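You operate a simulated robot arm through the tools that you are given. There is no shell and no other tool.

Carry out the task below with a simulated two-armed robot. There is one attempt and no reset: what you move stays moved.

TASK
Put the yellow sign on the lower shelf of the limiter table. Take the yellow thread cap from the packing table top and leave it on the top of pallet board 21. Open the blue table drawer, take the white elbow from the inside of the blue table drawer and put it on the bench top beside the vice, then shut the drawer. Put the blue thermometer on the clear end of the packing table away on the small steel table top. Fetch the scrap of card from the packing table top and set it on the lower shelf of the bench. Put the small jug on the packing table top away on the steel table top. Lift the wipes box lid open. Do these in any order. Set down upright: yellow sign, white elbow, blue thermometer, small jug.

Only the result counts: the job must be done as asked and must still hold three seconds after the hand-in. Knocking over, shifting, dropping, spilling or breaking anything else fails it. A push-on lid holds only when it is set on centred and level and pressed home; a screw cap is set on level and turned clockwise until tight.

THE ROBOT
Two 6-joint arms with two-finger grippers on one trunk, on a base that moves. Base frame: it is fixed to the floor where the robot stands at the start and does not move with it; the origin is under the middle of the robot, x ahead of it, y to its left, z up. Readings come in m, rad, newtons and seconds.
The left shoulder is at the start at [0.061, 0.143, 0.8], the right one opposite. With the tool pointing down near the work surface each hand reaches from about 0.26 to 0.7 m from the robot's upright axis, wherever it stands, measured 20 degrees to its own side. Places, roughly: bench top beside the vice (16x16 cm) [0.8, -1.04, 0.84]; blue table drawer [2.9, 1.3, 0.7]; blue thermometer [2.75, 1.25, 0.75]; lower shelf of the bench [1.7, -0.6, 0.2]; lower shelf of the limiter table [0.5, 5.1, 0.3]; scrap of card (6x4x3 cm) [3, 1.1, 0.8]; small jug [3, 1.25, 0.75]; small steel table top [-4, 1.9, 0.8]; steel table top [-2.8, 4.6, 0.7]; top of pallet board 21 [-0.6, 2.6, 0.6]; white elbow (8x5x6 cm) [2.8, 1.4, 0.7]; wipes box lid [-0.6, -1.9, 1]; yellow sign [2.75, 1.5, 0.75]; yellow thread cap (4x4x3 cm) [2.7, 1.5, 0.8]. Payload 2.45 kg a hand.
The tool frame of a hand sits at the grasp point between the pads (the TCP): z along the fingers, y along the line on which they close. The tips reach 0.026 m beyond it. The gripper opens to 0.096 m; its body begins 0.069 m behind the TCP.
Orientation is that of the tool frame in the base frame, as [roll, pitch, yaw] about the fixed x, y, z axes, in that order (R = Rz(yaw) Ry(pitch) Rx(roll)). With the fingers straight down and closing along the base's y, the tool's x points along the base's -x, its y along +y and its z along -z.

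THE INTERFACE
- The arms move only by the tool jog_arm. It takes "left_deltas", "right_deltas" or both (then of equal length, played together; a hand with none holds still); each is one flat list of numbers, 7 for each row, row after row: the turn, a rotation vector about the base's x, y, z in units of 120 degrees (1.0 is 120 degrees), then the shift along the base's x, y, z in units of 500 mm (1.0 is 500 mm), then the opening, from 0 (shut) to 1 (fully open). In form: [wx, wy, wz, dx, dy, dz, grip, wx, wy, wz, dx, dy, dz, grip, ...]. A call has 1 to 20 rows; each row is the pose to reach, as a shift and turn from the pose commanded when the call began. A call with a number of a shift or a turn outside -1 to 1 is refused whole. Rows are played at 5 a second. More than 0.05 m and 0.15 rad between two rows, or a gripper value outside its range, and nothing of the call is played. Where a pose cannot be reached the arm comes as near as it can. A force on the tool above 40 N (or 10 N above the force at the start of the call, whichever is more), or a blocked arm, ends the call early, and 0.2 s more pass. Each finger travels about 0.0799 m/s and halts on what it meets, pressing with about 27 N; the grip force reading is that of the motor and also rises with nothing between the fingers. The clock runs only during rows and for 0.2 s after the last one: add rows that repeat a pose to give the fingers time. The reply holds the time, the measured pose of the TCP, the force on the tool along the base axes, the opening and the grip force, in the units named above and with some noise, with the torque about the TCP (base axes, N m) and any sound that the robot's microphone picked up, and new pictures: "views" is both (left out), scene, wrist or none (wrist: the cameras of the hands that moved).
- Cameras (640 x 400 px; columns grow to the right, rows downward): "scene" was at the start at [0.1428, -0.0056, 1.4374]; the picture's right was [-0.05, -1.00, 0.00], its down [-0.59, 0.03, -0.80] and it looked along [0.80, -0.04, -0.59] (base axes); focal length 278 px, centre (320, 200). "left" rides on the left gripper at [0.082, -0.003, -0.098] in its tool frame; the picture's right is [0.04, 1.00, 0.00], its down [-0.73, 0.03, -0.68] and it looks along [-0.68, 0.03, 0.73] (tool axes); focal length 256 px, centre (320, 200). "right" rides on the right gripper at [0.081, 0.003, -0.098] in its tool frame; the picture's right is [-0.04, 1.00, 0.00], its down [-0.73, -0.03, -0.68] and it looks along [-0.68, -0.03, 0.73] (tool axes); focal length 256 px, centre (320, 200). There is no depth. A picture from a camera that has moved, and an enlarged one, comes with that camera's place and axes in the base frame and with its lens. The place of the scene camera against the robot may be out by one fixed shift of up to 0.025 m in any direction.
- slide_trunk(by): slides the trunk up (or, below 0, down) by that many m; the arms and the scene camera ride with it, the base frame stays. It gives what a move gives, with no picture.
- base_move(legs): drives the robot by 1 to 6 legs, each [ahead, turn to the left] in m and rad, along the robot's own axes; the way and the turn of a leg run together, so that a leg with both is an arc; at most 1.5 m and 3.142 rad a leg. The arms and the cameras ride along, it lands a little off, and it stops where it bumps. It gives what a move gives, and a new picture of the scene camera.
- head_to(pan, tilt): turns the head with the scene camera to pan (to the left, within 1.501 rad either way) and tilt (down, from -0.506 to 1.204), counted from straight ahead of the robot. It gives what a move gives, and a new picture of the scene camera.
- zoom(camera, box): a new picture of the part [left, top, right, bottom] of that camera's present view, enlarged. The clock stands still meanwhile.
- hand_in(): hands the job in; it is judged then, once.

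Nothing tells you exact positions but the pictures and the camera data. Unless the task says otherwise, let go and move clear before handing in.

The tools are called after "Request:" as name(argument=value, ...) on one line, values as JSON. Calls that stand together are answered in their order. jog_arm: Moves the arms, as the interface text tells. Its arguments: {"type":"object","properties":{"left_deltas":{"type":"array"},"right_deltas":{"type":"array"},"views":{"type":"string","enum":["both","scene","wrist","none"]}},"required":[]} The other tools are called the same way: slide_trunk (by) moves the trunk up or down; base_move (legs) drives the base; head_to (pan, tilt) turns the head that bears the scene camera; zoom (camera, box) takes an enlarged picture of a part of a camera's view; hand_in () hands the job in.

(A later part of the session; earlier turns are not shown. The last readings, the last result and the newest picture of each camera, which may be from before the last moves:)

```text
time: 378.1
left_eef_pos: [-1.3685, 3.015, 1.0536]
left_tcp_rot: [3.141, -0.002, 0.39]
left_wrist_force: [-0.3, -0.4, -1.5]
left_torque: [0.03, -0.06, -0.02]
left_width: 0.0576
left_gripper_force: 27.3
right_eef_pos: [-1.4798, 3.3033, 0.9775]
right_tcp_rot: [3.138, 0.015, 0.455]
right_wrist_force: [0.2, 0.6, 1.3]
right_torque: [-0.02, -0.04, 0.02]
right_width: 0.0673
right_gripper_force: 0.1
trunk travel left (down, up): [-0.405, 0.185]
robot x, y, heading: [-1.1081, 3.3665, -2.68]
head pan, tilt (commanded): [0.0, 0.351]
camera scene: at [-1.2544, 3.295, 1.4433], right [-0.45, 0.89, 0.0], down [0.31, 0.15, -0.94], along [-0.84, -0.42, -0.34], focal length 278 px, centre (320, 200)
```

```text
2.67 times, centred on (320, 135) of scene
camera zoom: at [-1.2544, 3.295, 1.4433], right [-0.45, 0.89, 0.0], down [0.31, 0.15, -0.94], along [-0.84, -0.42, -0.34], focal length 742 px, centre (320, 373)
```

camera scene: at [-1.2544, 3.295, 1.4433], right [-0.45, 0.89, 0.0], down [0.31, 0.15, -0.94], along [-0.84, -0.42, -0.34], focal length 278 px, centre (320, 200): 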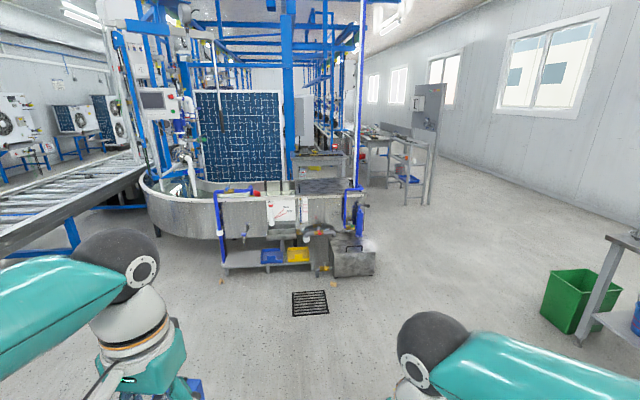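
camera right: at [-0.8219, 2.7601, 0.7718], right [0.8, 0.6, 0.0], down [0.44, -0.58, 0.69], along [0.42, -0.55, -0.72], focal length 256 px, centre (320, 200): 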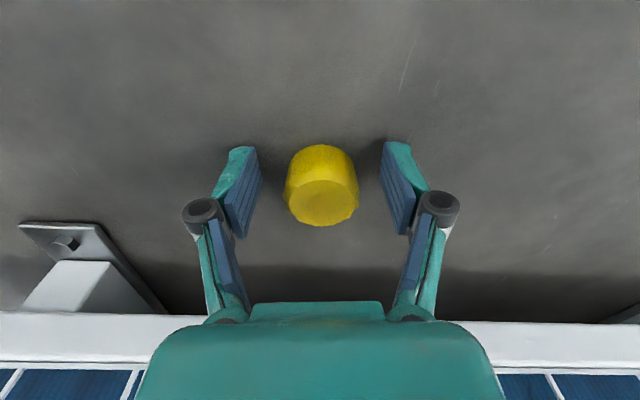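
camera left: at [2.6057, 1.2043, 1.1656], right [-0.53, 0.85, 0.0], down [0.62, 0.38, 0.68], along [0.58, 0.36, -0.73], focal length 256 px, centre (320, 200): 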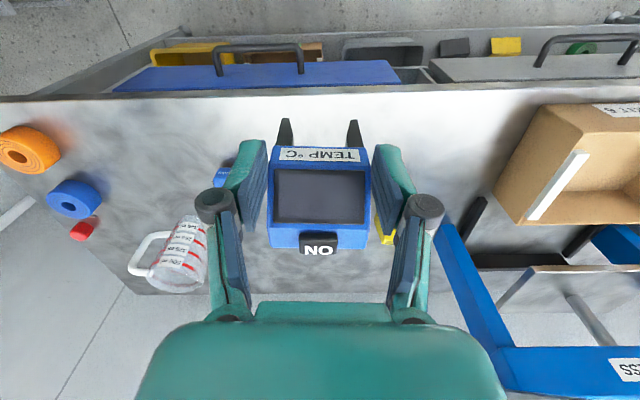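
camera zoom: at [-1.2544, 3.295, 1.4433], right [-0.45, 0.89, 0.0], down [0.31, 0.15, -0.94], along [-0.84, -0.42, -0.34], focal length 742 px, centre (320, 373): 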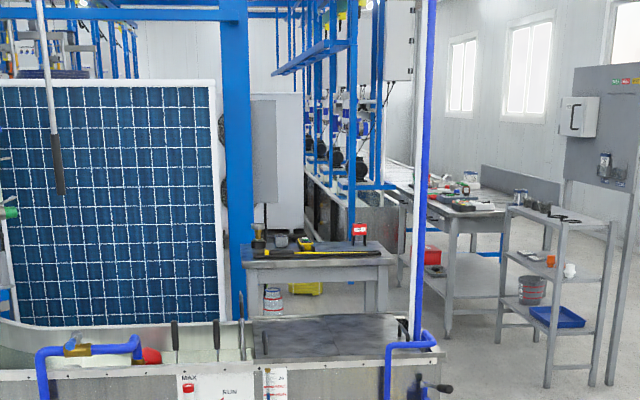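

The small steel table is the one behind the tank's right end, with a few tools on it. Driving toward it along the clear floor on the right.

Request:
base_move(legs=[[0.0, -0.32], [0.9, 0.0], [0.85, 0.0]])

Request:
head_to(pan=0.35, tilt=0.45)

Request:
zoom(camera="scene", box=[160, 60, 480, 260])

```text
time: 388.2
left_eef_pos: [-3.1987, 2.8616, 1.0525]
left_tcp_rot: [3.141, -0.003, 0.069]
left_wrist_force: [-0.3, -0.5, -1.8]
left_torque: [0.02, -0.07, 0.0]
left_width: 0.0576
left_gripper_force: 27.3
right_eef_pos: [-3.2121, 3.1718, 0.9766]
right_tcp_rot: [3.139, 0.014, 0.134]
right_wrist_force: [0.0, 0.2, -0.2]
right_torque: [0.0, -0.01, -0.02]
right_width: 0.067
right_gripper_force: 0.1
trunk travel left (down, up): [-0.405, 0.185]
robot x, y, heading: [-2.8413, 3.1127, -3.0]
head pan, tilt (commanded): [0.0, 0.351]
camera scene: at [-3.0006, 3.0886, 1.4433], right [-0.14, 0.99, 0.0], down [0.34, 0.05, -0.94], along [-0.93, -0.13, -0.34], focal length 278 px, centre (320, 200)
```

scene: 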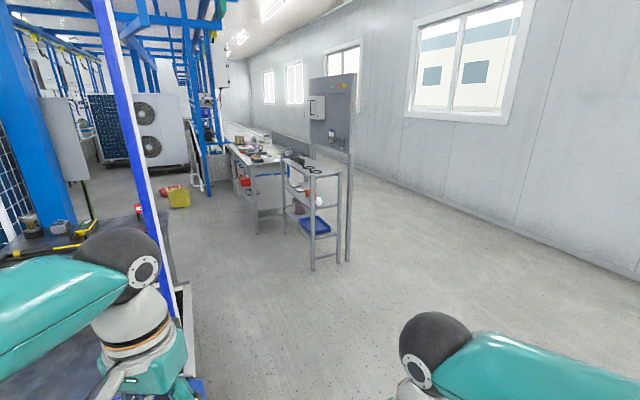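

```text
time: 389.0
left_eef_pos: [-3.1977, 2.8614, 1.0534]
left_tcp_rot: [3.139, -0.003, 0.068]
left_wrist_force: [0.5, -0.1, -1.6]
left_torque: [0.0, -0.07, -0.03]
left_width: 0.0577
left_gripper_force: 26.4
right_eef_pos: [-3.2122, 3.1722, 0.9781]
right_tcp_rot: [3.138, 0.015, 0.133]
right_wrist_force: [0.0, -0.7, 0.1]
right_torque: [0.01, -0.02, 0.03]
right_width: 0.0673
right_gripper_force: 0.1
trunk travel left (down, up): [-0.405, 0.185]
robot x, y, heading: [-2.8408, 3.1126, -2.999]
head pan, tilt (commanded): [0.351, 0.45]
camera scene: at [-2.9887, 3.0585, 1.4342], right [-0.47, 0.88, 0.0], down [0.38, 0.21, -0.9], along [-0.79, -0.43, -0.44], focal length 278 px, centre (320, 200)
```

scene: 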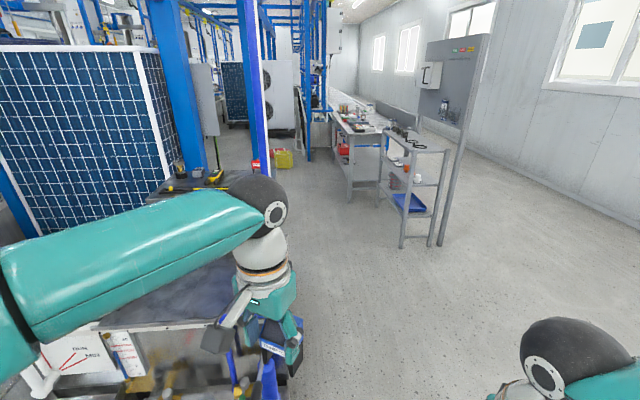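

```text
2.00 times, centred on (320, 160) of scene
camera zoom: at [-2.9887, 3.0585, 1.4342], right [-0.47, 0.88, 0.0], down [0.38, 0.21, -0.9], along [-0.79, -0.43, -0.44], focal length 556 px, centre (320, 280)
```

zoom: 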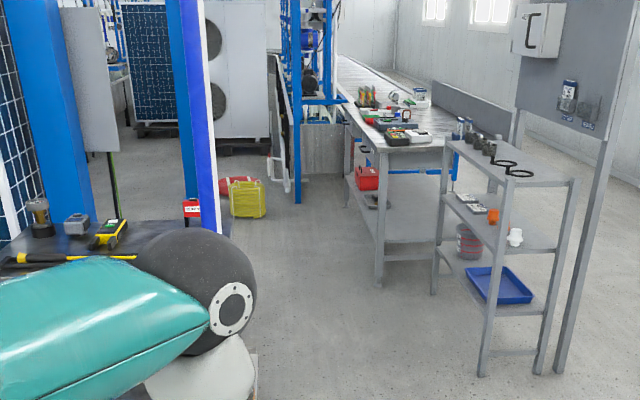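

The tank's corner post is tall, so I'll keep well to its right, then come at the table from its near side. Driving further.

Request:
base_move(legs=[[0.0, -0.21], [0.65, 0.0], [0.65, 0.0]])

Request:
base_move(legs=[[0.0, 0.75]])

Request:
base_move(legs=[[0.0, 0.6]])

Request:
head_to(pan=0.0, tilt=0.5)

```text
time: 396.8
left_eef_pos: [-4.5405, 3.0211, 1.0531]
left_tcp_rot: [3.141, -0.005, -0.139]
left_wrist_force: [0.0, 0.4, -2.2]
left_torque: [-0.05, -0.08, 0.02]
left_width: 0.0573
left_gripper_force: 26.8
right_eef_pos: [-4.4911, 3.3266, 0.9778]
right_tcp_rot: [3.139, 0.015, -0.075]
right_wrist_force: [0.0, -0.1, -0.2]
right_torque: [0.02, -0.03, 0.0]
right_width: 0.0673
right_gripper_force: 0.1
trunk travel left (down, up): [-0.405, 0.185]
robot x, y, heading: [-4.1425, 3.1941, 3.073]
head pan, tilt (commanded): [0.351, 0.45]
camera scene: at [-4.2955, 3.17, 1.434], right [-0.28, 0.96, 0.0], down [0.42, 0.12, -0.9], along [-0.86, -0.25, -0.44], focal length 278 px, centre (320, 200)
```

scene: 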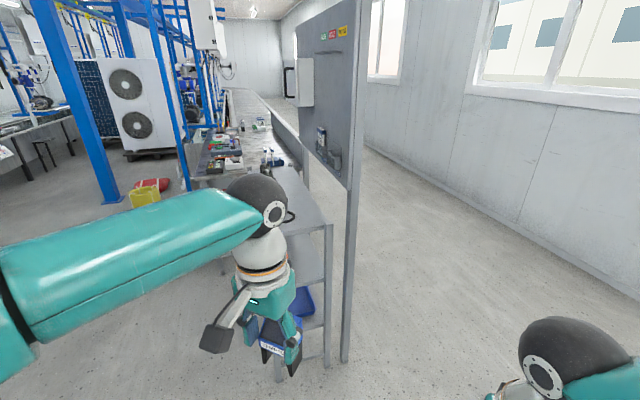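

```text
time: 399.4
left_eef_pos: [-4.3106, 2.7949, 1.0531]
left_tcp_rot: [3.141, -0.004, 0.618]
left_wrist_force: [0.4, 0.0, -2.9]
left_torque: [0.02, -0.06, -0.04]
left_width: 0.0578
left_gripper_force: 26.6
right_eef_pos: [-4.4842, 3.052, 0.9781]
right_tcp_rot: [3.138, 0.014, 0.68]
right_wrist_force: [0.2, 0.4, 0.0]
right_torque: [-0.03, -0.03, 0.0]
right_width: 0.0673
right_gripper_force: 0.2
trunk travel left (down, up): [-0.405, 0.185]
robot x, y, heading: [-4.1572, 3.2165, -2.457]
head pan, tilt (commanded): [0.351, 0.45]
camera scene: at [-4.2554, 3.0961, 1.4341], right [-0.86, 0.51, 0.0], down [0.22, 0.37, -0.9], along [-0.46, -0.77, -0.44], focal length 278 px, centre (320, 200)
```

scene: 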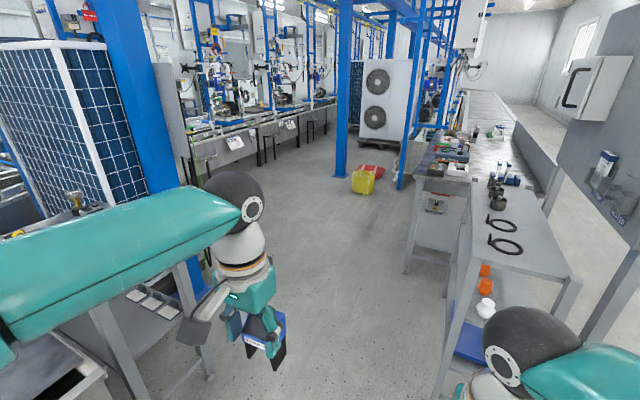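

```text
time: 401.6
left_eef_pos: [-4.0469, 2.782, 1.0547]
left_tcp_rot: [3.139, -0.004, 1.219]
left_wrist_force: [-0.2, 0.7, -2.2]
left_torque: [0.08, -0.01, -0.02]
left_width: 0.0575
left_gripper_force: 26.9
right_eef_pos: [-4.3345, 2.8954, 0.9794]
right_tcp_rot: [3.137, 0.013, 1.283]
right_wrist_force: [1.0, 0.4, 0.3]
right_torque: [-0.03, 0.0, 0.0]
right_width: 0.0674
right_gripper_force: 0.1
trunk travel left (down, up): [-0.405, 0.185]
robot x, y, heading: [-4.1754, 3.2227, -1.859]
head pan, tilt (commanded): [0.351, 0.45]
camera scene: at [-4.1901, 3.0698, 1.4341], right [-1.0, -0.06, 0.0], down [-0.03, 0.44, -0.9], along [0.06, -0.9, -0.44], focal length 278 px, centre (320, 200)
```

scene: 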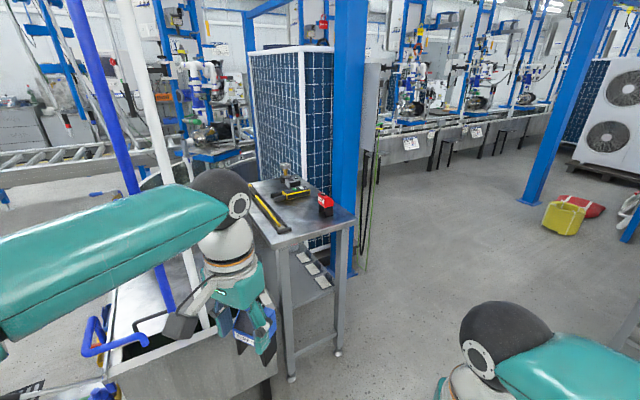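

```text
time: 402.5
left_eef_pos: [-4.0461, 2.7818, 1.0551]
left_tcp_rot: [3.141, -0.003, 1.216]
left_wrist_force: [-0.2, 0.0, -1.8]
left_torque: [0.06, 0.01, 0.02]
left_width: 0.0577
left_gripper_force: 27.2
right_eef_pos: [-4.3362, 2.8964, 0.9796]
right_tcp_rot: [3.137, 0.013, 1.281]
right_wrist_force: [0.2, 0.1, -1.2]
right_torque: [-0.03, -0.02, -0.03]
right_width: 0.0674
right_gripper_force: 0.1
trunk travel left (down, up): [-0.405, 0.185]
robot x, y, heading: [-4.1714, 3.2208, -1.858]
head pan, tilt (commanded): [0.0, 0.499]
camera scene: at [-4.2212, 3.0746, 1.4297], right [-0.96, 0.28, 0.0], down [0.13, 0.46, -0.88], along [-0.25, -0.84, -0.48], focal length 278 px, centre (320, 200)
```

scene: 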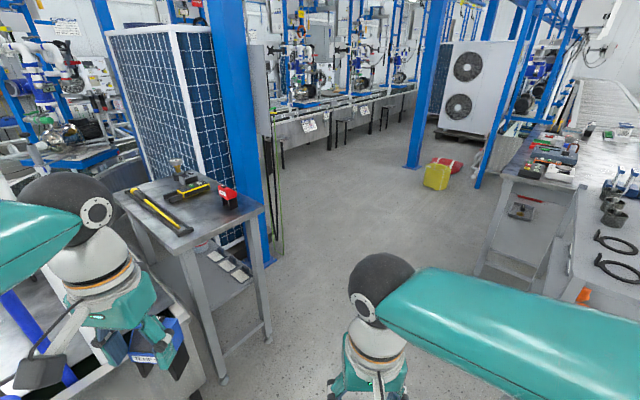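

The small steel table's near short side is clear between the ruler and the red tape measure. Moving in with the left arm kept clear of the tank posts.

Request:
base_move(legs=[[0.0, -0.066], [0.86, 0.0]])

Request:
base_move(legs=[[0.0, 0.76]])

Request:
head_to(pan=0.15, tilt=0.75)

```text
time: 407.6
left_eef_pos: [-4.3785, 1.9641, 1.0554]
left_tcp_rot: [3.139, -0.004, 1.145]
left_wrist_force: [-0.8, -0.7, -1.9]
left_torque: [0.08, 0.0, -0.01]
left_width: 0.0577
left_gripper_force: 27.2
right_eef_pos: [-4.6591, 2.0987, 0.9794]
right_tcp_rot: [3.138, 0.014, 1.21]
right_wrist_force: [-0.2, 0.1, 0.8]
right_torque: [0.04, 0.0, -0.02]
right_width: 0.0672
right_gripper_force: 0.1
trunk travel left (down, up): [-0.405, 0.185]
robot x, y, heading: [-4.4691, 2.4094, -1.93]
head pan, tilt (commanded): [0.0, 0.499]
camera scene: at [-4.5295, 2.2677, 1.4296], right [-0.94, 0.35, 0.0], down [0.17, 0.45, -0.88], along [-0.31, -0.82, -0.48], focal length 278 px, centre (320, 200)
```

scene: 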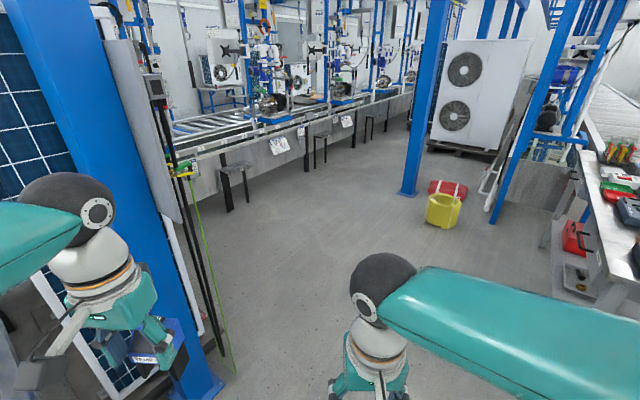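

```text
time: 410.2
left_eef_pos: [-4.0928, 2.1497, 1.0556]
left_tcp_rot: [3.14, -0.004, 1.91]
left_wrist_force: [0.2, 0.0, -1.9]
left_torque: [0.04, 0.03, -0.01]
left_width: 0.0578
left_gripper_force: 27.7
right_eef_pos: [-4.3871, 2.0516, 0.979]
right_tcp_rot: [3.138, 0.016, 1.975]
right_wrist_force: [0.9, 0.3, 0.7]
right_torque: [0.06, 0.01, 0.01]
right_width: 0.067
right_gripper_force: 0.0
trunk travel left (down, up): [-0.405, 0.185]
robot x, y, heading: [-4.4948, 2.397, -1.168]
head pan, tilt (commanded): [0.0, 0.499]
camera scene: at [-4.4389, 2.2553, 1.4296], right [-0.92, -0.39, 0.0], down [-0.19, 0.44, -0.88], along [0.34, -0.81, -0.48], focal length 278 px, centre (320, 200)
```

scene: 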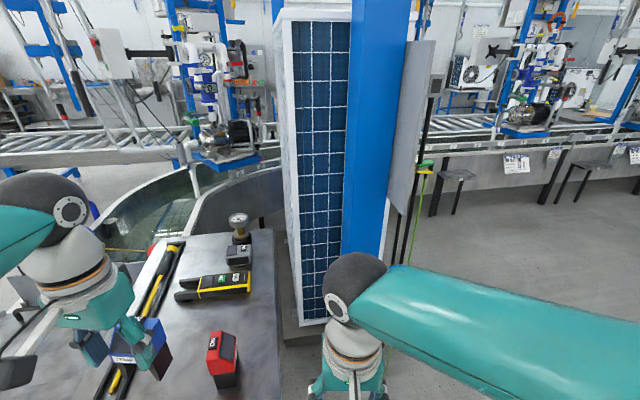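

```text
time: 411.0
left_eef_pos: [-4.0934, 2.1491, 1.0559]
left_tcp_rot: [3.14, -0.005, 1.91]
left_wrist_force: [0.7, 0.3, -2.2]
left_torque: [0.08, -0.02, -0.01]
left_width: 0.0577
left_gripper_force: 26.8
right_eef_pos: [-4.3887, 2.0518, 0.9805]
right_tcp_rot: [3.137, 0.015, 1.973]
right_wrist_force: [1.0, 0.1, 0.1]
right_torque: [-0.03, -0.04, 0.02]
right_width: 0.0671
right_gripper_force: 0.2
trunk travel left (down, up): [-0.405, 0.185]
robot x, y, heading: [-4.4936, 2.398, -1.169]
head pan, tilt (commanded): [0.15, 0.75]
camera scene: at [-4.4321, 2.2686, 1.4078], right [-0.85, -0.52, 0.0], down [-0.36, 0.58, -0.73], along [0.38, -0.62, -0.68], focal length 278 px, centre (320, 200)
```

scene: 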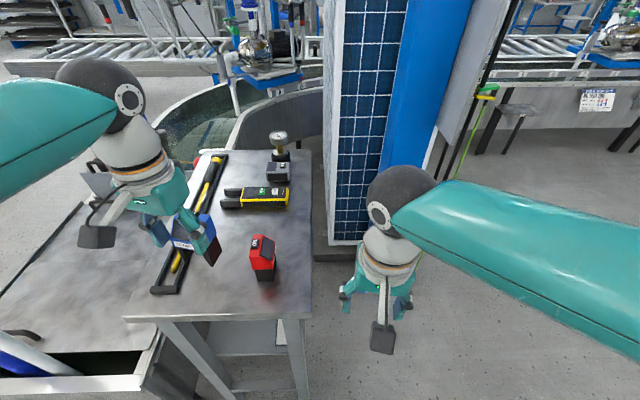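

The spot between the level and the red device near the front edge is free. Moving the thermometer over it and lowering.

Request:
jog_arm(left_deltas=[0, 0, 0, 0.048, -0.042, 0, 0.3, 0, 0, 0, 0.096, -0.084, -0.04, 0.3, 0, 0, 0, 0.096, -0.084, -0.12, 0.3, 0, 0, 0, 0.096, -0.084, -0.2, 0.3, 0, 0, 0, 0.096, -0.084, -0.26, 0.3], views="both")

```text
time: 412.2
left_eef_pos: [-4.047, 2.1072, 0.9288]
left_tcp_rot: [3.139, 0.007, 1.911]
left_wrist_force: [2.0, 0.6, 20.3]
left_torque: [-0.19, -0.12, 0.05]
left_width: 0.0582
left_gripper_force: 26.7
right_eef_pos: [-4.3896, 2.0537, 0.9827]
right_tcp_rot: [3.137, 0.016, 1.973]
right_wrist_force: [0.6, 0.0, 0.2]
right_torque: [-0.02, -0.02, 0.01]
right_width: 0.0674
right_gripper_force: 0.1
trunk travel left (down, up): [-0.405, 0.185]
robot x, y, heading: [-4.4928, 2.3945, -1.171]
head pan, tilt (commanded): [0.15, 0.75]
camera scene: at [-4.4328, 2.2706, 1.4086], right [-0.85, -0.52, 0.0], down [-0.36, 0.58, -0.73], along [0.38, -0.62, -0.68], focal length 278 px, centre (320, 200)
camera left: at [-4.0761, 2.1835, 1.0266], right [0.93, 0.37, 0.0], down [0.27, -0.68, 0.68], along [0.26, -0.63, -0.73], focal length 256 px, centre (320, 200)
```

scene: 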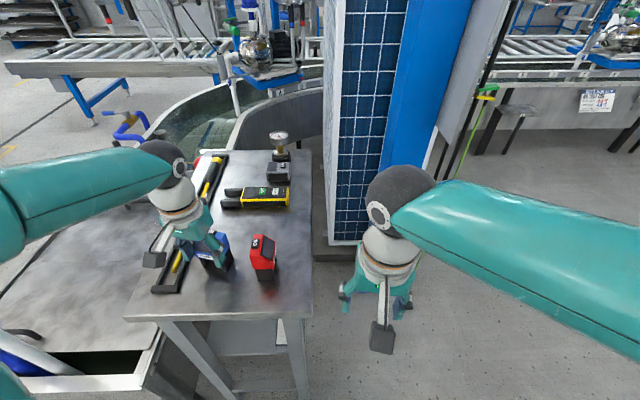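
left: 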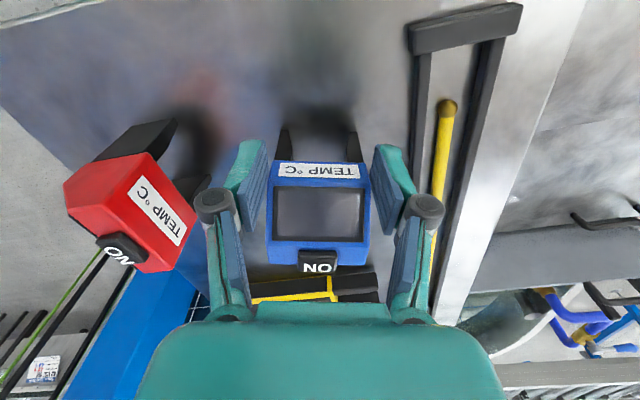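

Contact with the table at z≈0.85. Easing and opening the gripper.

Request:
jog_arm(left_deltas=[0, 0, 0, 0, 0, 0.006, 0.3, 0, 0, 0, 0, 0, 0.006, 0.65, 0, 0, 0, 0, 0, 0.006, 0.8, 0, 0, 0, 0, 0, 0.006, 0.8], views="both")

```text
time: 413.2
left_eef_pos: [-4.0456, 2.1067, 0.9274]
left_tcp_rot: [3.14, -0.004, 1.909]
left_wrist_force: [-0.2, 0.4, -0.2]
left_torque: [0.01, 0.0, 0.01]
left_width: 0.0769
left_gripper_force: 0.1
right_eef_pos: [-4.388, 2.0509, 0.9799]
right_tcp_rot: [3.139, 0.015, 1.974]
right_wrist_force: [0.1, 0.1, 0.3]
right_torque: [0.04, 0.03, -0.03]
right_width: 0.067
right_gripper_force: 0.1
trunk travel left (down, up): [-0.405, 0.185]
robot x, y, heading: [-4.496, 2.3947, -1.167]
head pan, tilt (commanded): [0.15, 0.75]
camera scene: at [-4.4314, 2.269, 1.4077], right [-0.85, -0.52, 0.0], down [-0.36, 0.58, -0.73], along [0.38, -0.62, -0.68], focal length 278 px, centre (320, 200)
camera left: at [-4.0754, 2.1827, 1.0269], right [0.93, 0.37, 0.0], down [0.27, -0.68, 0.68], along [0.25, -0.63, -0.74], focal length 256 px, centre (320, 200)
```

scene: 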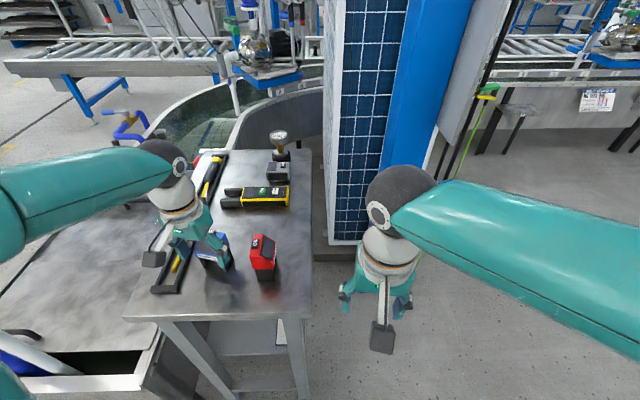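
left: 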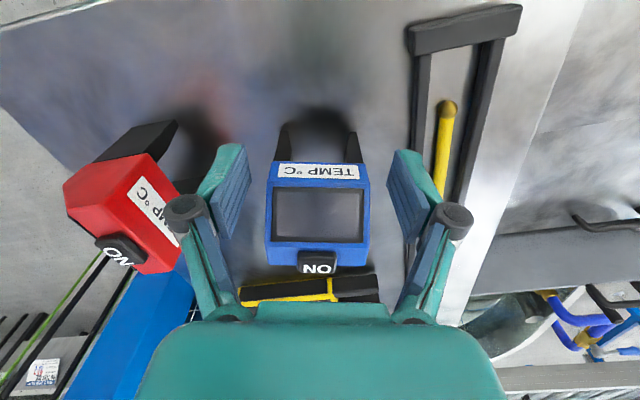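

Thermometer stands on its own. Raising the left hand straight up.

Request:
jog_arm(left_deltas=[0, 0, 0, 0, 0, 0.06, 0.8, 0, 0, 0, 0, 0, 0.14, 0.8, 0, 0, 0, 0, 0, 0.22, 0.8, 0, 0, 0, 0, 0, 0.3, 0.8, 0, 0, 0, -0.05, 0.05, 0.33, 0.8, 0, 0, 0, -0.11, 0.1, 0.34, 0.8], views="both")

```text
time: 414.6
left_eef_pos: [-4.1009, 2.1571, 1.0986]
left_tcp_rot: [3.139, -0.001, 1.911]
left_wrist_force: [0.0, 0.7, 0.1]
left_torque: [-0.01, -0.02, 0.0]
left_width: 0.0768
left_gripper_force: 0.1
right_eef_pos: [-4.3874, 2.0513, 0.9806]
right_tcp_rot: [3.137, 0.014, 1.974]
right_wrist_force: [0.3, -0.1, 0.2]
right_torque: [0.0, 0.03, 0.01]
right_width: 0.0669
right_gripper_force: 0.1
trunk travel left (down, up): [-0.405, 0.185]
robot x, y, heading: [-4.4931, 2.398, -1.167]
head pan, tilt (commanded): [0.15, 0.75]
camera scene: at [-4.4317, 2.2695, 1.4078], right [-0.85, -0.52, 0.0], down [-0.36, 0.58, -0.73], along [0.38, -0.62, -0.68], focal length 278 px, centre (320, 200)
camera left: at [-4.1303, 2.2332, 1.1969], right [0.93, 0.37, 0.0], down [0.27, -0.68, 0.68], along [0.25, -0.63, -0.74], focal length 256 px, centre (320, 200)
```

scene: 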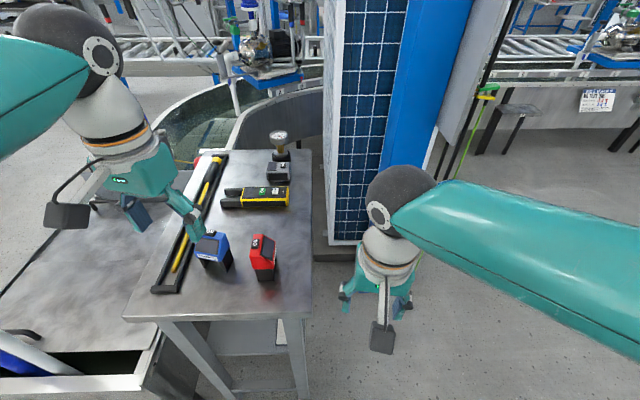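
left: 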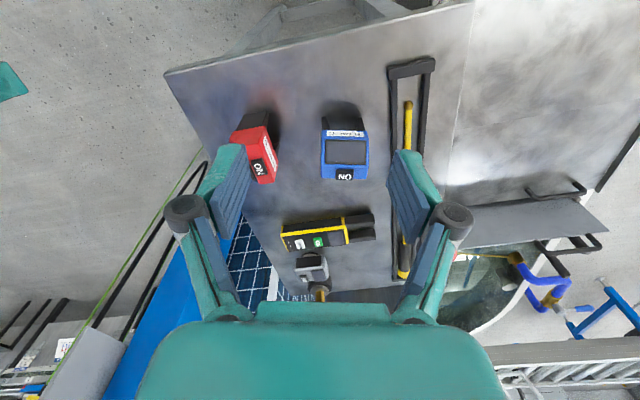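

Thermometer is placed upright. Heading back to the packing table for the sign and jug; first retreating the way I came.

Request:
base_move(legs=[[0.0, -0.76], [-0.86, 0.0]])

Request:
base_move(legs=[[0.0, 1.0]])

Request:
base_move(legs=[[0.0, 1.03]])

Request:
head_to(pan=0.5, tilt=0.35)

```text
time: 421.5
left_eef_pos: [-4.0718, 2.7585, 1.0975]
left_tcp_rot: [3.141, -0.001, 1.153]
left_wrist_force: [0.1, -0.5, 0.6]
left_torque: [0.03, 0.01, 0.0]
left_width: 0.0768
left_gripper_force: 0.1
right_eef_pos: [-4.3512, 2.8802, 0.9799]
right_tcp_rot: [3.139, 0.013, 1.217]
right_wrist_force: [-0.4, -0.2, 0.5]
right_torque: [-0.01, 0.0, 0.02]
right_width: 0.0671
right_gripper_force: 0.0
trunk travel left (down, up): [-0.405, 0.185]
robot x, y, heading: [-4.1942, 3.2033, -1.931]
head pan, tilt (commanded): [0.15, 0.75]
camera scene: at [-4.2372, 3.0648, 1.4078], right [-0.98, 0.21, 0.0], down [0.14, 0.67, -0.73], along [-0.15, -0.72, -0.68], focal length 278 px, centre (320, 200)
```

scene: 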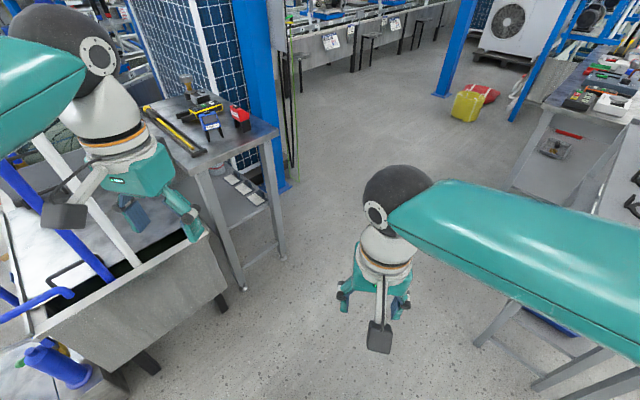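

```text
time: 424.7
left_eef_pos: [-3.7558, 3.0608, 1.098]
left_tcp_rot: [3.14, -0.002, 2.139]
left_wrist_force: [0.2, -0.7, 0.2]
left_torque: [-0.02, 0.0, -0.02]
left_width: 0.0771
left_gripper_force: 0.1
right_eef_pos: [-4.0113, 2.8929, 0.9805]
right_tcp_rot: [3.137, 0.014, 2.203]
right_wrist_force: [-0.2, 0.9, 1.0]
right_torque: [-0.04, -0.01, -0.01]
right_width: 0.067
right_gripper_force: 0.1
trunk travel left (down, up): [-0.405, 0.185]
robot x, y, heading: [-4.2184, 3.1817, -0.951]
head pan, tilt (commanded): [0.15, 0.75]
camera scene: at [-4.1339, 3.0743, 1.4077], right [-0.72, -0.7, 0.0], down [-0.48, 0.49, -0.73], along [0.51, -0.52, -0.68], focal length 278 px, centre (320, 200)
```

scene: 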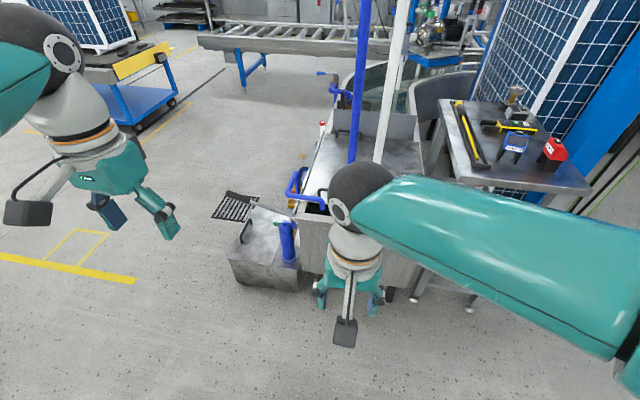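

```text
time: 428.1
left_eef_pos: [-3.8713, 3.5192, 1.0986]
left_tcp_rot: [3.138, -0.002, -3.117]
left_wrist_force: [0.4, -1.1, -1.1]
left_torque: [0.02, -0.03, 0.01]
left_width: 0.0765
left_gripper_force: 0.0
right_eef_pos: [-3.8611, 3.2144, 0.9812]
right_tcp_rot: [3.138, 0.014, -3.052]
right_wrist_force: [-0.2, 0.9, -0.3]
right_torque: [0.02, 0.0, 0.02]
right_width: 0.0671
right_gripper_force: 0.0
trunk travel left (down, up): [-0.405, 0.185]
robot x, y, heading: [-4.2178, 3.1532, 0.071]
head pan, tilt (commanded): [0.15, 0.75]
camera scene: at [-4.0808, 3.1747, 1.4077], right [0.22, -0.97, 0.0], down [-0.67, -0.15, -0.73], along [0.71, 0.16, -0.68], focal length 278 px, centre (320, 200)
```

scene: 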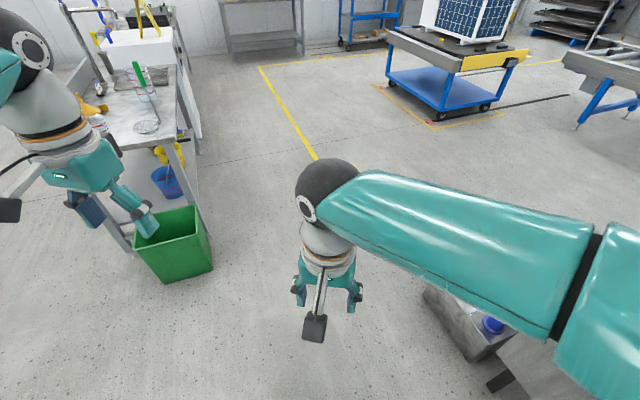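

```text
time: 428.9
left_eef_pos: [-3.8726, 3.5194, 1.0982]
left_tcp_rot: [-3.14, -0.004, -3.117]
left_wrist_force: [-0.2, 1.5, 0.0]
left_torque: [-0.04, 0.01, 0.01]
left_width: 0.0767
left_gripper_force: 0.0
right_eef_pos: [-3.8628, 3.2146, 0.9823]
right_tcp_rot: [3.138, 0.015, -3.054]
right_wrist_force: [-0.1, 0.2, 0.6]
right_torque: [-0.03, -0.01, 0.01]
right_width: 0.0671
right_gripper_force: 0.0
trunk travel left (down, up): [-0.405, 0.185]
robot x, y, heading: [-4.2192, 3.1534, 0.081]
head pan, tilt (commanded): [0.499, 0.351]
camera scene: at [-4.0838, 3.2076, 1.4433], right [0.54, -0.84, 0.0], down [-0.29, -0.19, -0.94], along [0.79, 0.51, -0.34], focal length 278 px, centre (320, 200)
```

scene: 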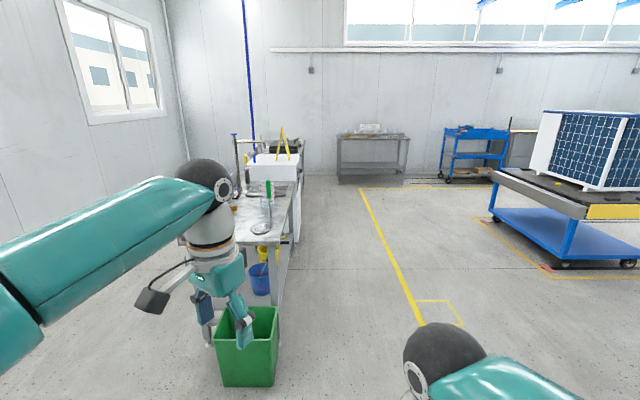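

Request:
base_move(legs=[[0.0, 0.085], [1.5, 0.0], [1.5, 0.0]])

Request:
head_to(pan=1.4, tilt=0.35)

Request:
zoom(camera="scene", box=[160, 60, 480, 260])

```text
time: 444.1
left_eef_pos: [-0.9596, 4.0075, 1.0994]
left_tcp_rot: [3.14, -0.003, -3.041]
left_wrist_force: [0.8, -0.6, -0.2]
left_torque: [0.0, -0.02, 0.01]
left_width: 0.0769
left_gripper_force: 0.1
right_eef_pos: [-0.9256, 3.7043, 0.982]
right_tcp_rot: [3.138, 0.014, -2.979]
right_wrist_force: [-0.1, -0.1, -0.1]
right_torque: [0.03, -0.01, 0.03]
right_width: 0.0671
right_gripper_force: 0.1
trunk travel left (down, up): [-0.405, 0.185]
robot x, y, heading: [-1.2737, 3.613, 0.15]
head pan, tilt (commanded): [0.499, 0.351]
camera scene: at [-1.1448, 3.6776, 1.4434], right [0.6, -0.8, 0.0], down [-0.27, -0.21, -0.94], along [0.75, 0.57, -0.34], focal length 278 px, centre (320, 200)
```

scene: 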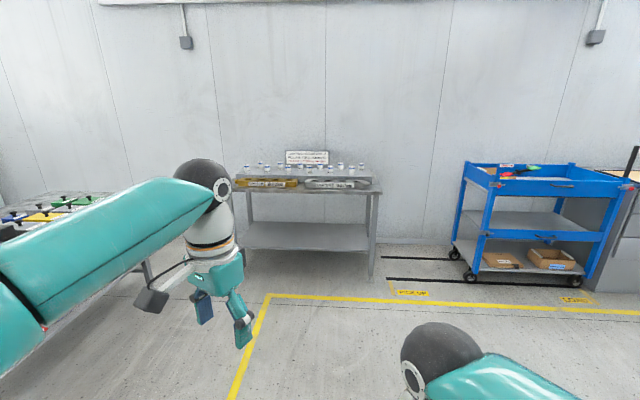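

```text
time: 445.2
left_eef_pos: [-0.9578, 4.0065, 1.0991]
left_tcp_rot: [3.141, -0.003, -3.042]
left_wrist_force: [0.1, -0.1, -0.4]
left_torque: [0.02, -0.01, -0.03]
left_width: 0.0768
left_gripper_force: 0.1
right_eef_pos: [-0.9254, 3.7032, 0.9822]
right_tcp_rot: [3.139, 0.014, -2.978]
right_wrist_force: [0.3, -0.2, 0.1]
right_torque: [-0.03, 0.03, 0.01]
right_width: 0.0669
right_gripper_force: 0.1
trunk travel left (down, up): [-0.405, 0.185]
robot x, y, heading: [-1.2717, 3.6159, 0.152]
head pan, tilt (commanded): [1.4, 0.351]
camera scene: at [-1.2168, 3.7144, 1.4434], right [1.0, -0.02, 0.0], down [-0.01, -0.34, -0.94], along [0.02, 0.94, -0.34], focal length 278 px, centre (320, 200)
```

scene: 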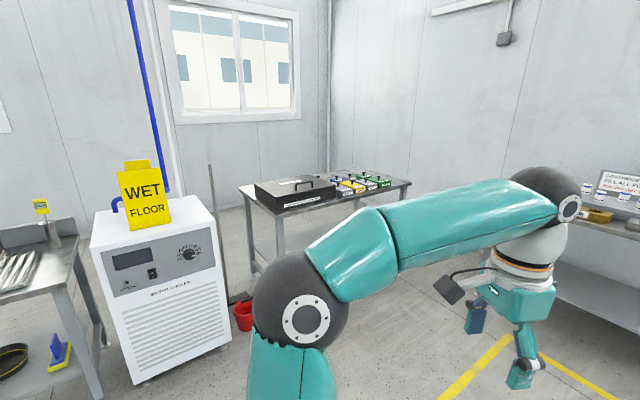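

```text
2.00 times, centred on (320, 160) of scene
camera zoom: at [-1.2168, 3.7144, 1.4434], right [1.0, -0.02, 0.0], down [-0.01, -0.34, -0.94], along [0.02, 0.94, -0.34], focal length 556 px, centre (320, 280)
```

zoom: 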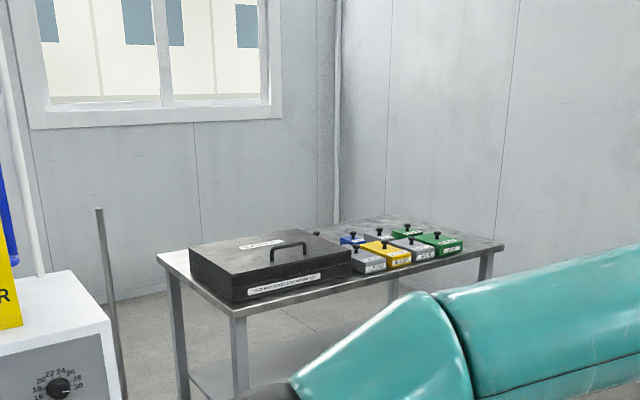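

The limiter table's lower shelf is empty and visible. Continuing to the packing table.

Request:
base_move(legs=[[0.0, 0.04], [1.48, 0.0]])

Request:
base_move(legs=[[0.0, -1.0]])

Request:
head_to(pan=0.0, tilt=0.5)

```text
time: 453.1
left_eef_pos: [0.4837, 4.2979, 1.0999]
left_tcp_rot: [3.14, -0.004, -3.002]
left_wrist_force: [-0.6, -0.2, 0.3]
left_torque: [-0.02, -0.02, -0.01]
left_width: 0.0765
left_gripper_force: 0.1
right_eef_pos: [0.5281, 3.9957, 0.9823]
right_tcp_rot: [3.139, 0.015, -2.94]
right_wrist_force: [0.2, -0.8, 1.1]
right_torque: [-0.02, 0.01, -0.04]
right_width: 0.0672
right_gripper_force: 0.0
trunk travel left (down, up): [-0.405, 0.185]
robot x, y, heading: [0.183, 3.8971, 0.184]
head pan, tilt (commanded): [1.4, 0.351]
camera scene: at [0.2354, 3.9979, 1.4434], right [1.0, 0.01, 0.0], down [0.0, -0.34, -0.94], along [-0.01, 0.94, -0.34], focal length 278 px, centre (320, 200)
```

scene: 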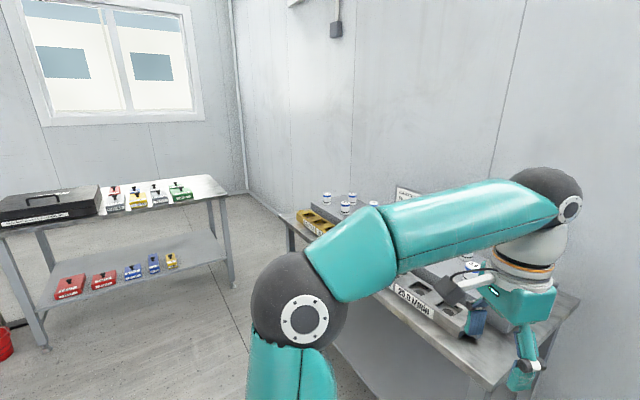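

```text
time: 456.4
left_eef_pos: [0.6867, 3.8543, 1.1011]
left_tcp_rot: [3.141, -0.003, 2.277]
left_wrist_force: [0.1, 0.3, -0.6]
left_torque: [0.02, -0.01, 0.03]
left_width: 0.0766
left_gripper_force: 0.0
right_eef_pos: [0.4561, 3.653, 0.9824]
right_tcp_rot: [3.138, 0.015, 2.342]
right_wrist_force: [0.0, 0.2, -0.2]
right_torque: [-0.01, 0.01, -0.04]
right_width: 0.0672
right_gripper_force: 0.1
trunk travel left (down, up): [-0.405, 0.185]
robot x, y, heading: [0.2122, 3.9139, -0.82]
head pan, tilt (commanded): [1.4, 0.351]
camera scene: at [0.3243, 3.9203, 1.4434], right [0.55, -0.83, 0.0], down [-0.29, -0.19, -0.94], along [0.78, 0.52, -0.34], focal length 278 px, centre (320, 200)
```

scene: 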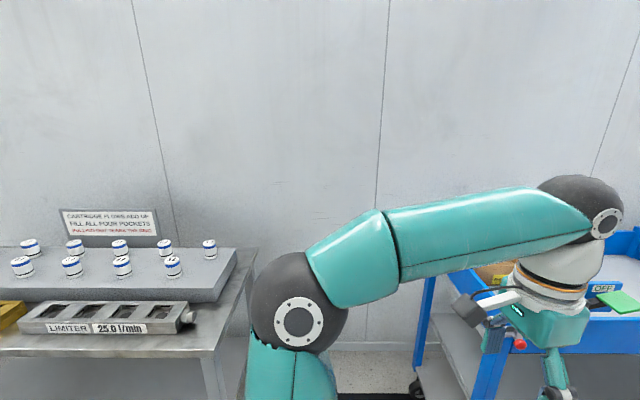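

```text
time: 457.9
left_eef_pos: [0.6866, 3.8538, 1.1002]
left_tcp_rot: [3.138, -0.003, 2.278]
left_wrist_force: [-0.3, 0.0, 0.2]
left_torque: [0.03, 0.0, 0.0]
left_width: 0.077
left_gripper_force: 0.1
right_eef_pos: [0.456, 3.654, 0.9823]
right_tcp_rot: [3.138, 0.014, 2.341]
right_wrist_force: [0.1, 0.5, 0.0]
right_torque: [0.03, 0.02, 0.02]
right_width: 0.0671
right_gripper_force: 0.1
trunk travel left (down, up): [-0.405, 0.185]
robot x, y, heading: [0.2071, 3.9171, -0.811]
head pan, tilt (commanded): [0.0, 0.499]
camera scene: at [0.3088, 3.8031, 1.4297], right [-0.73, -0.69, 0.0], down [-0.33, 0.35, -0.88], along [0.6, -0.64, -0.48], focal length 278 px, centre (320, 200)
```

scene: 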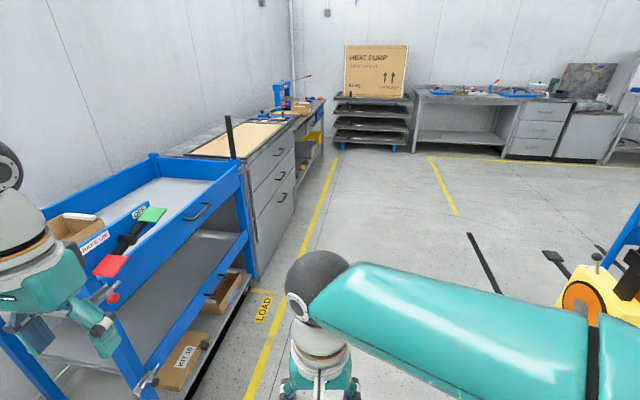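

Request:
base_move(legs=[[0.0, -0.25], [1.2, 0.0], [1.2, 0.0], [0.93, 0.0]])

Request:
base_move(legs=[[0.0, 0.85]])

Request:
base_move(legs=[[0.0, 0.8]])

```text
time: 475.3
left_eef_pos: [2.2623, 0.8282, 1.0997]
left_tcp_rot: [3.14, -0.004, 2.032]
left_wrist_force: [0.1, -0.1, 0.4]
left_torque: [0.01, 0.02, -0.02]
left_width: 0.0768
left_gripper_force: 0.0
right_eef_pos: [1.9902, 0.6901, 0.9826]
right_tcp_rot: [3.139, 0.014, 2.099]
right_wrist_force: [0.3, 0.3, 0.5]
right_torque: [0.0, 0.02, 0.02]
right_width: 0.0674
right_gripper_force: 0.0
trunk travel left (down, up): [-0.405, 0.185]
robot x, y, heading: [1.8137, 1.0049, -1.067]
head pan, tilt (commanded): [0.0, 0.499]
camera scene: at [1.885, 0.8697, 1.4296], right [-0.87, -0.49, 0.0], down [-0.23, 0.42, -0.88], along [0.43, -0.77, -0.48], focal length 278 px, centre (320, 200)
```

scene: 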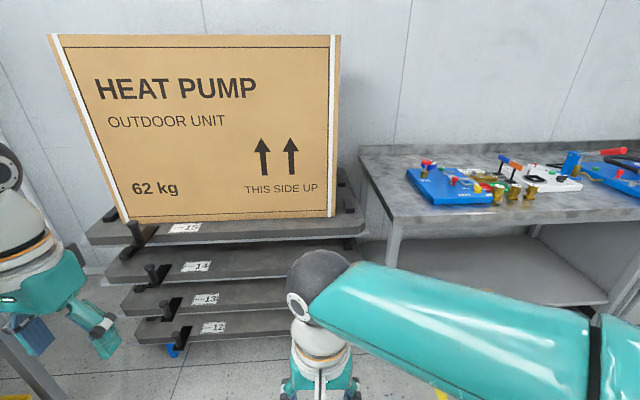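

```text
time: 478.2
left_eef_pos: [2.2418, 1.2239, 1.1006]
left_tcp_rot: [-3.142, -0.005, 2.886]
left_wrist_force: [0.2, 0.0, 0.7]
left_torque: [0.0, -0.01, 0.02]
left_width: 0.0769
left_gripper_force: 0.0
right_eef_pos: [2.1669, 0.9268, 0.9832]
right_tcp_rot: [3.138, 0.013, 2.951]
right_wrist_force: [-0.2, 0.3, 0.0]
right_torque: [0.0, 0.0, -0.02]
right_width: 0.0671
right_gripper_force: 0.0
trunk travel left (down, up): [-0.405, 0.185]
robot x, y, heading: [1.81, 0.9761, -0.22]
head pan, tilt (commanded): [0.0, 0.499]
camera scene: at [1.9535, 0.9439, 1.4297], right [-0.21, -0.98, 0.0], down [-0.47, 0.1, -0.88], along [0.86, -0.19, -0.48], focal length 278 px, centre (320, 200)
```

scene: 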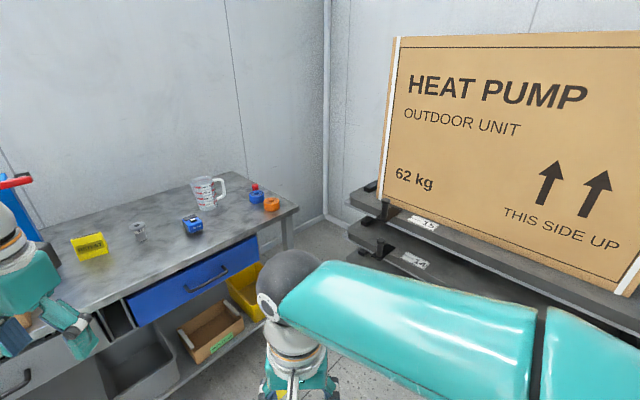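

```text
time: 481.0
left_eef_pos: [1.9323, 1.4587, 1.1006]
left_tcp_rot: [-3.141, -0.005, -2.596]
left_wrist_force: [0.2, -0.5, 0.0]
left_torque: [-0.04, 0.02, 0.0]
left_width: 0.0768
left_gripper_force: 0.1
right_eef_pos: [2.0928, 1.1995, 0.9837]
right_tcp_rot: [3.141, 0.014, -2.531]
right_wrist_force: [0.1, -0.6, 0.7]
right_torque: [-0.02, 0.02, 0.03]
right_width: 0.0671
right_gripper_force: 0.1
trunk travel left (down, up): [-0.405, 0.185]
robot x, y, heading: [1.8235, 0.9517, 0.585]
head pan, tilt (commanded): [0.0, 0.499]
camera scene: at [1.9479, 1.0366, 1.4297], right [0.55, -0.84, 0.0], down [-0.4, -0.26, -0.88], along [0.73, 0.48, -0.48], focal length 278 px, centre (320, 200)
```

scene: 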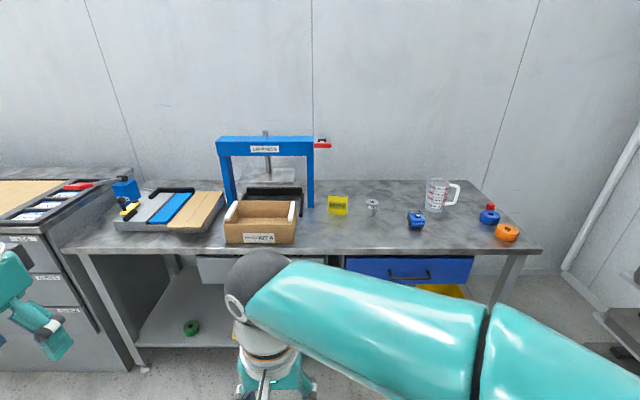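

Back at the table. First I'll rotate the right tool 90° (to close across the sign's thickness) off to the right, away from the lever.

Request:
jog_arm(right_deltas=[0, 0, -0.0633, 0.0295, -0.0324, 0, 0.7, 0, 0, -0.1267, 0.059, -0.0648, 0, 0.7, 0, 0, -0.19, 0.0885, -0.0972, 0, 0.7, 0, 0, -0.2533, 0.118, -0.1297, 0, 0.7, 0, 0, -0.3167, 0.1475, -0.162, 0, 0.7, 0, 0, -0.38, 0.177, -0.1945, 0, 0.7, 0, 0, -0.4433, 0.2065, -0.227, 0, 0.7, 0, 0, -0.5067, 0.236, -0.2593, 0, 0.7, 0, 0, -0.57, 0.2655, -0.2918, 0, 0.7, 0, 0, -0.6333, 0.295, -0.324, 0, 0.7, 0, 0, -0.6967, 0.3245, -0.3566, 0, 0.7, 0, 0, -0.76, 0.354, -0.389, 0, 0.7], views="scene")

```text
time: 483.6
left_eef_pos: [1.9307, 1.4588, 1.1026]
left_tcp_rot: [3.14, -0.002, -2.595]
left_wrist_force: [0.9, 0.4, 0.5]
left_torque: [0.03, 0.01, 0.02]
left_width: 0.0769
left_gripper_force: 0.1
right_eef_pos: [2.2696, 1.0032, 0.9838]
right_tcp_rot: [3.139, 0.014, 2.158]
right_wrist_force: [-0.5, -0.7, 0.0]
right_torque: [0.01, -0.02, 0.01]
right_width: 0.0672
right_gripper_force: 0.1
trunk travel left (down, up): [-0.405, 0.185]
robot x, y, heading: [1.8269, 0.9505, 0.583]
head pan, tilt (commanded): [0.0, 0.499]
camera scene: at [1.9475, 1.0359, 1.4297], right [0.55, -0.84, 0.0], down [-0.4, -0.26, -0.88], along [0.73, 0.48, -0.48], focal length 278 px, centre (320, 200)
```

scene: 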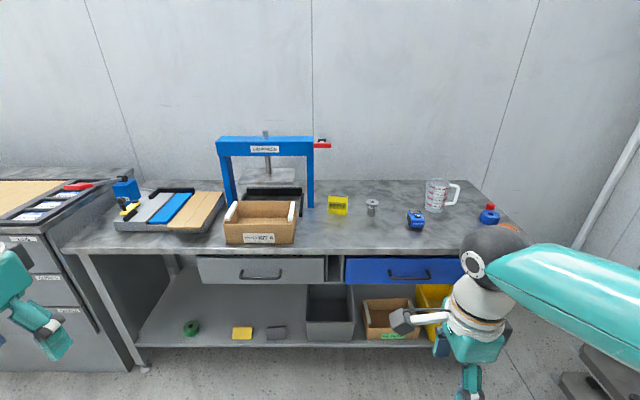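

Request:
slide_trunk(by=0.12)

Request:
base_move(legs=[[0.5, 0.005]])

Request:
head_to(pan=-0.1, tilt=0.7)

Request:
zoom(camera="scene", box=[240, 80, 400, 180])

```text
time: 485.1
left_eef_pos: [1.9309, 1.4584, 1.2204]
left_tcp_rot: [3.14, -0.004, -2.596]
left_wrist_force: [-1.2, 0.0, 0.0]
left_torque: [0.01, 0.01, 0.0]
left_width: 0.0768
left_gripper_force: 0.3
right_eef_pos: [2.2691, 1.0042, 1.1038]
right_tcp_rot: [3.138, 0.013, 2.161]
right_wrist_force: [0.6, 0.7, 0.3]
right_torque: [0.0, -0.03, 0.0]
right_width: 0.0671
right_gripper_force: 0.0
trunk travel left (down, up): [-0.525, 0.065]
robot x, y, heading: [1.8236, 0.9564, 0.579]
head pan, tilt (commanded): [0.0, 0.499]
```

```text
time: 488.0
left_eef_pos: [2.3426, 1.7313, 1.2212]
left_tcp_rot: [-3.141, -0.004, -2.592]
left_wrist_force: [0.5, -1.0, -0.1]
left_torque: [-0.03, 0.03, 0.0]
left_width: 0.0769
left_gripper_force: 0.0
right_eef_pos: [2.6826, 1.2793, 1.1032]
right_tcp_rot: [3.139, 0.016, 2.163]
right_wrist_force: [0.6, 0.5, -0.7]
right_torque: [0.0, 0.04, 0.0]
right_width: 0.0672
right_gripper_force: 0.1
trunk travel left (down, up): [-0.525, 0.065]
robot x, y, heading: [2.2383, 1.2259, 0.588]
head pan, tilt (commanded): [0.0, 0.499]
camera scene: at [2.3607, 1.3095, 1.5496], right [0.55, -0.83, 0.0], down [-0.4, -0.27, -0.88], along [0.73, 0.49, -0.48], focal length 278 px, centre (320, 200)
```

scene: 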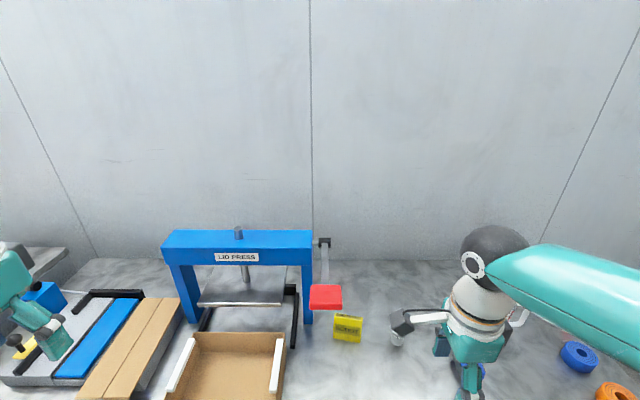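

```text
time: 488.7
left_eef_pos: [2.3435, 1.7313, 1.2227]
left_tcp_rot: [-3.141, -0.004, -2.591]
left_wrist_force: [0.5, 0.8, -0.7]
left_torque: [0.02, -0.01, 0.01]
left_width: 0.0766
left_gripper_force: 0.1
right_eef_pos: [2.6815, 1.2784, 1.1046]
right_tcp_rot: [3.139, 0.014, 2.163]
right_wrist_force: [-1.0, -0.2, 0.4]
right_torque: [-0.02, -0.02, 0.0]
right_width: 0.0672
right_gripper_force: 0.1
trunk travel left (down, up): [-0.525, 0.065]
robot x, y, heading: [2.2373, 1.2239, 0.58]
head pan, tilt (commanded): [-0.099, 0.7]
camera scene: at [2.3589, 1.2982, 1.5321], right [0.47, -0.88, 0.0], down [-0.57, -0.3, -0.77], along [0.68, 0.36, -0.64], focal length 278 px, centre (320, 200)
```

scene: 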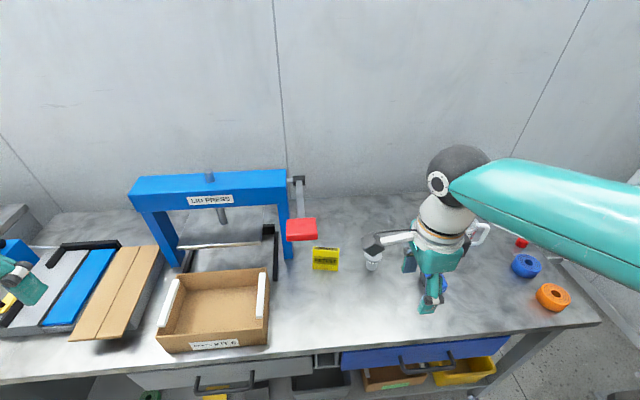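

```text
4.00 times, centred on (320, 130) of scene
camera zoom: at [2.3589, 1.2982, 1.5321], right [0.47, -0.88, 0.0], down [-0.57, -0.3, -0.77], along [0.68, 0.36, -0.64], focal length 1113 px, centre (320, 480)
```

zoom: 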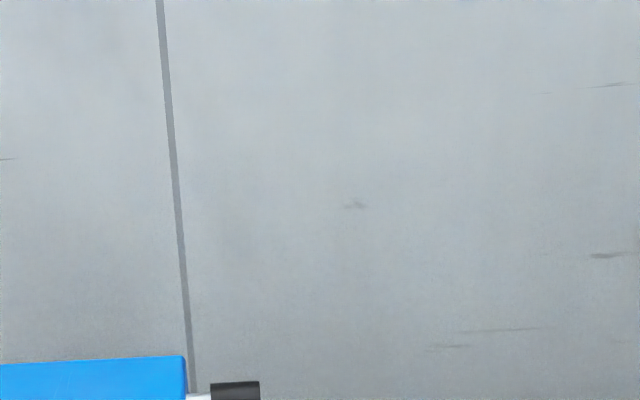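

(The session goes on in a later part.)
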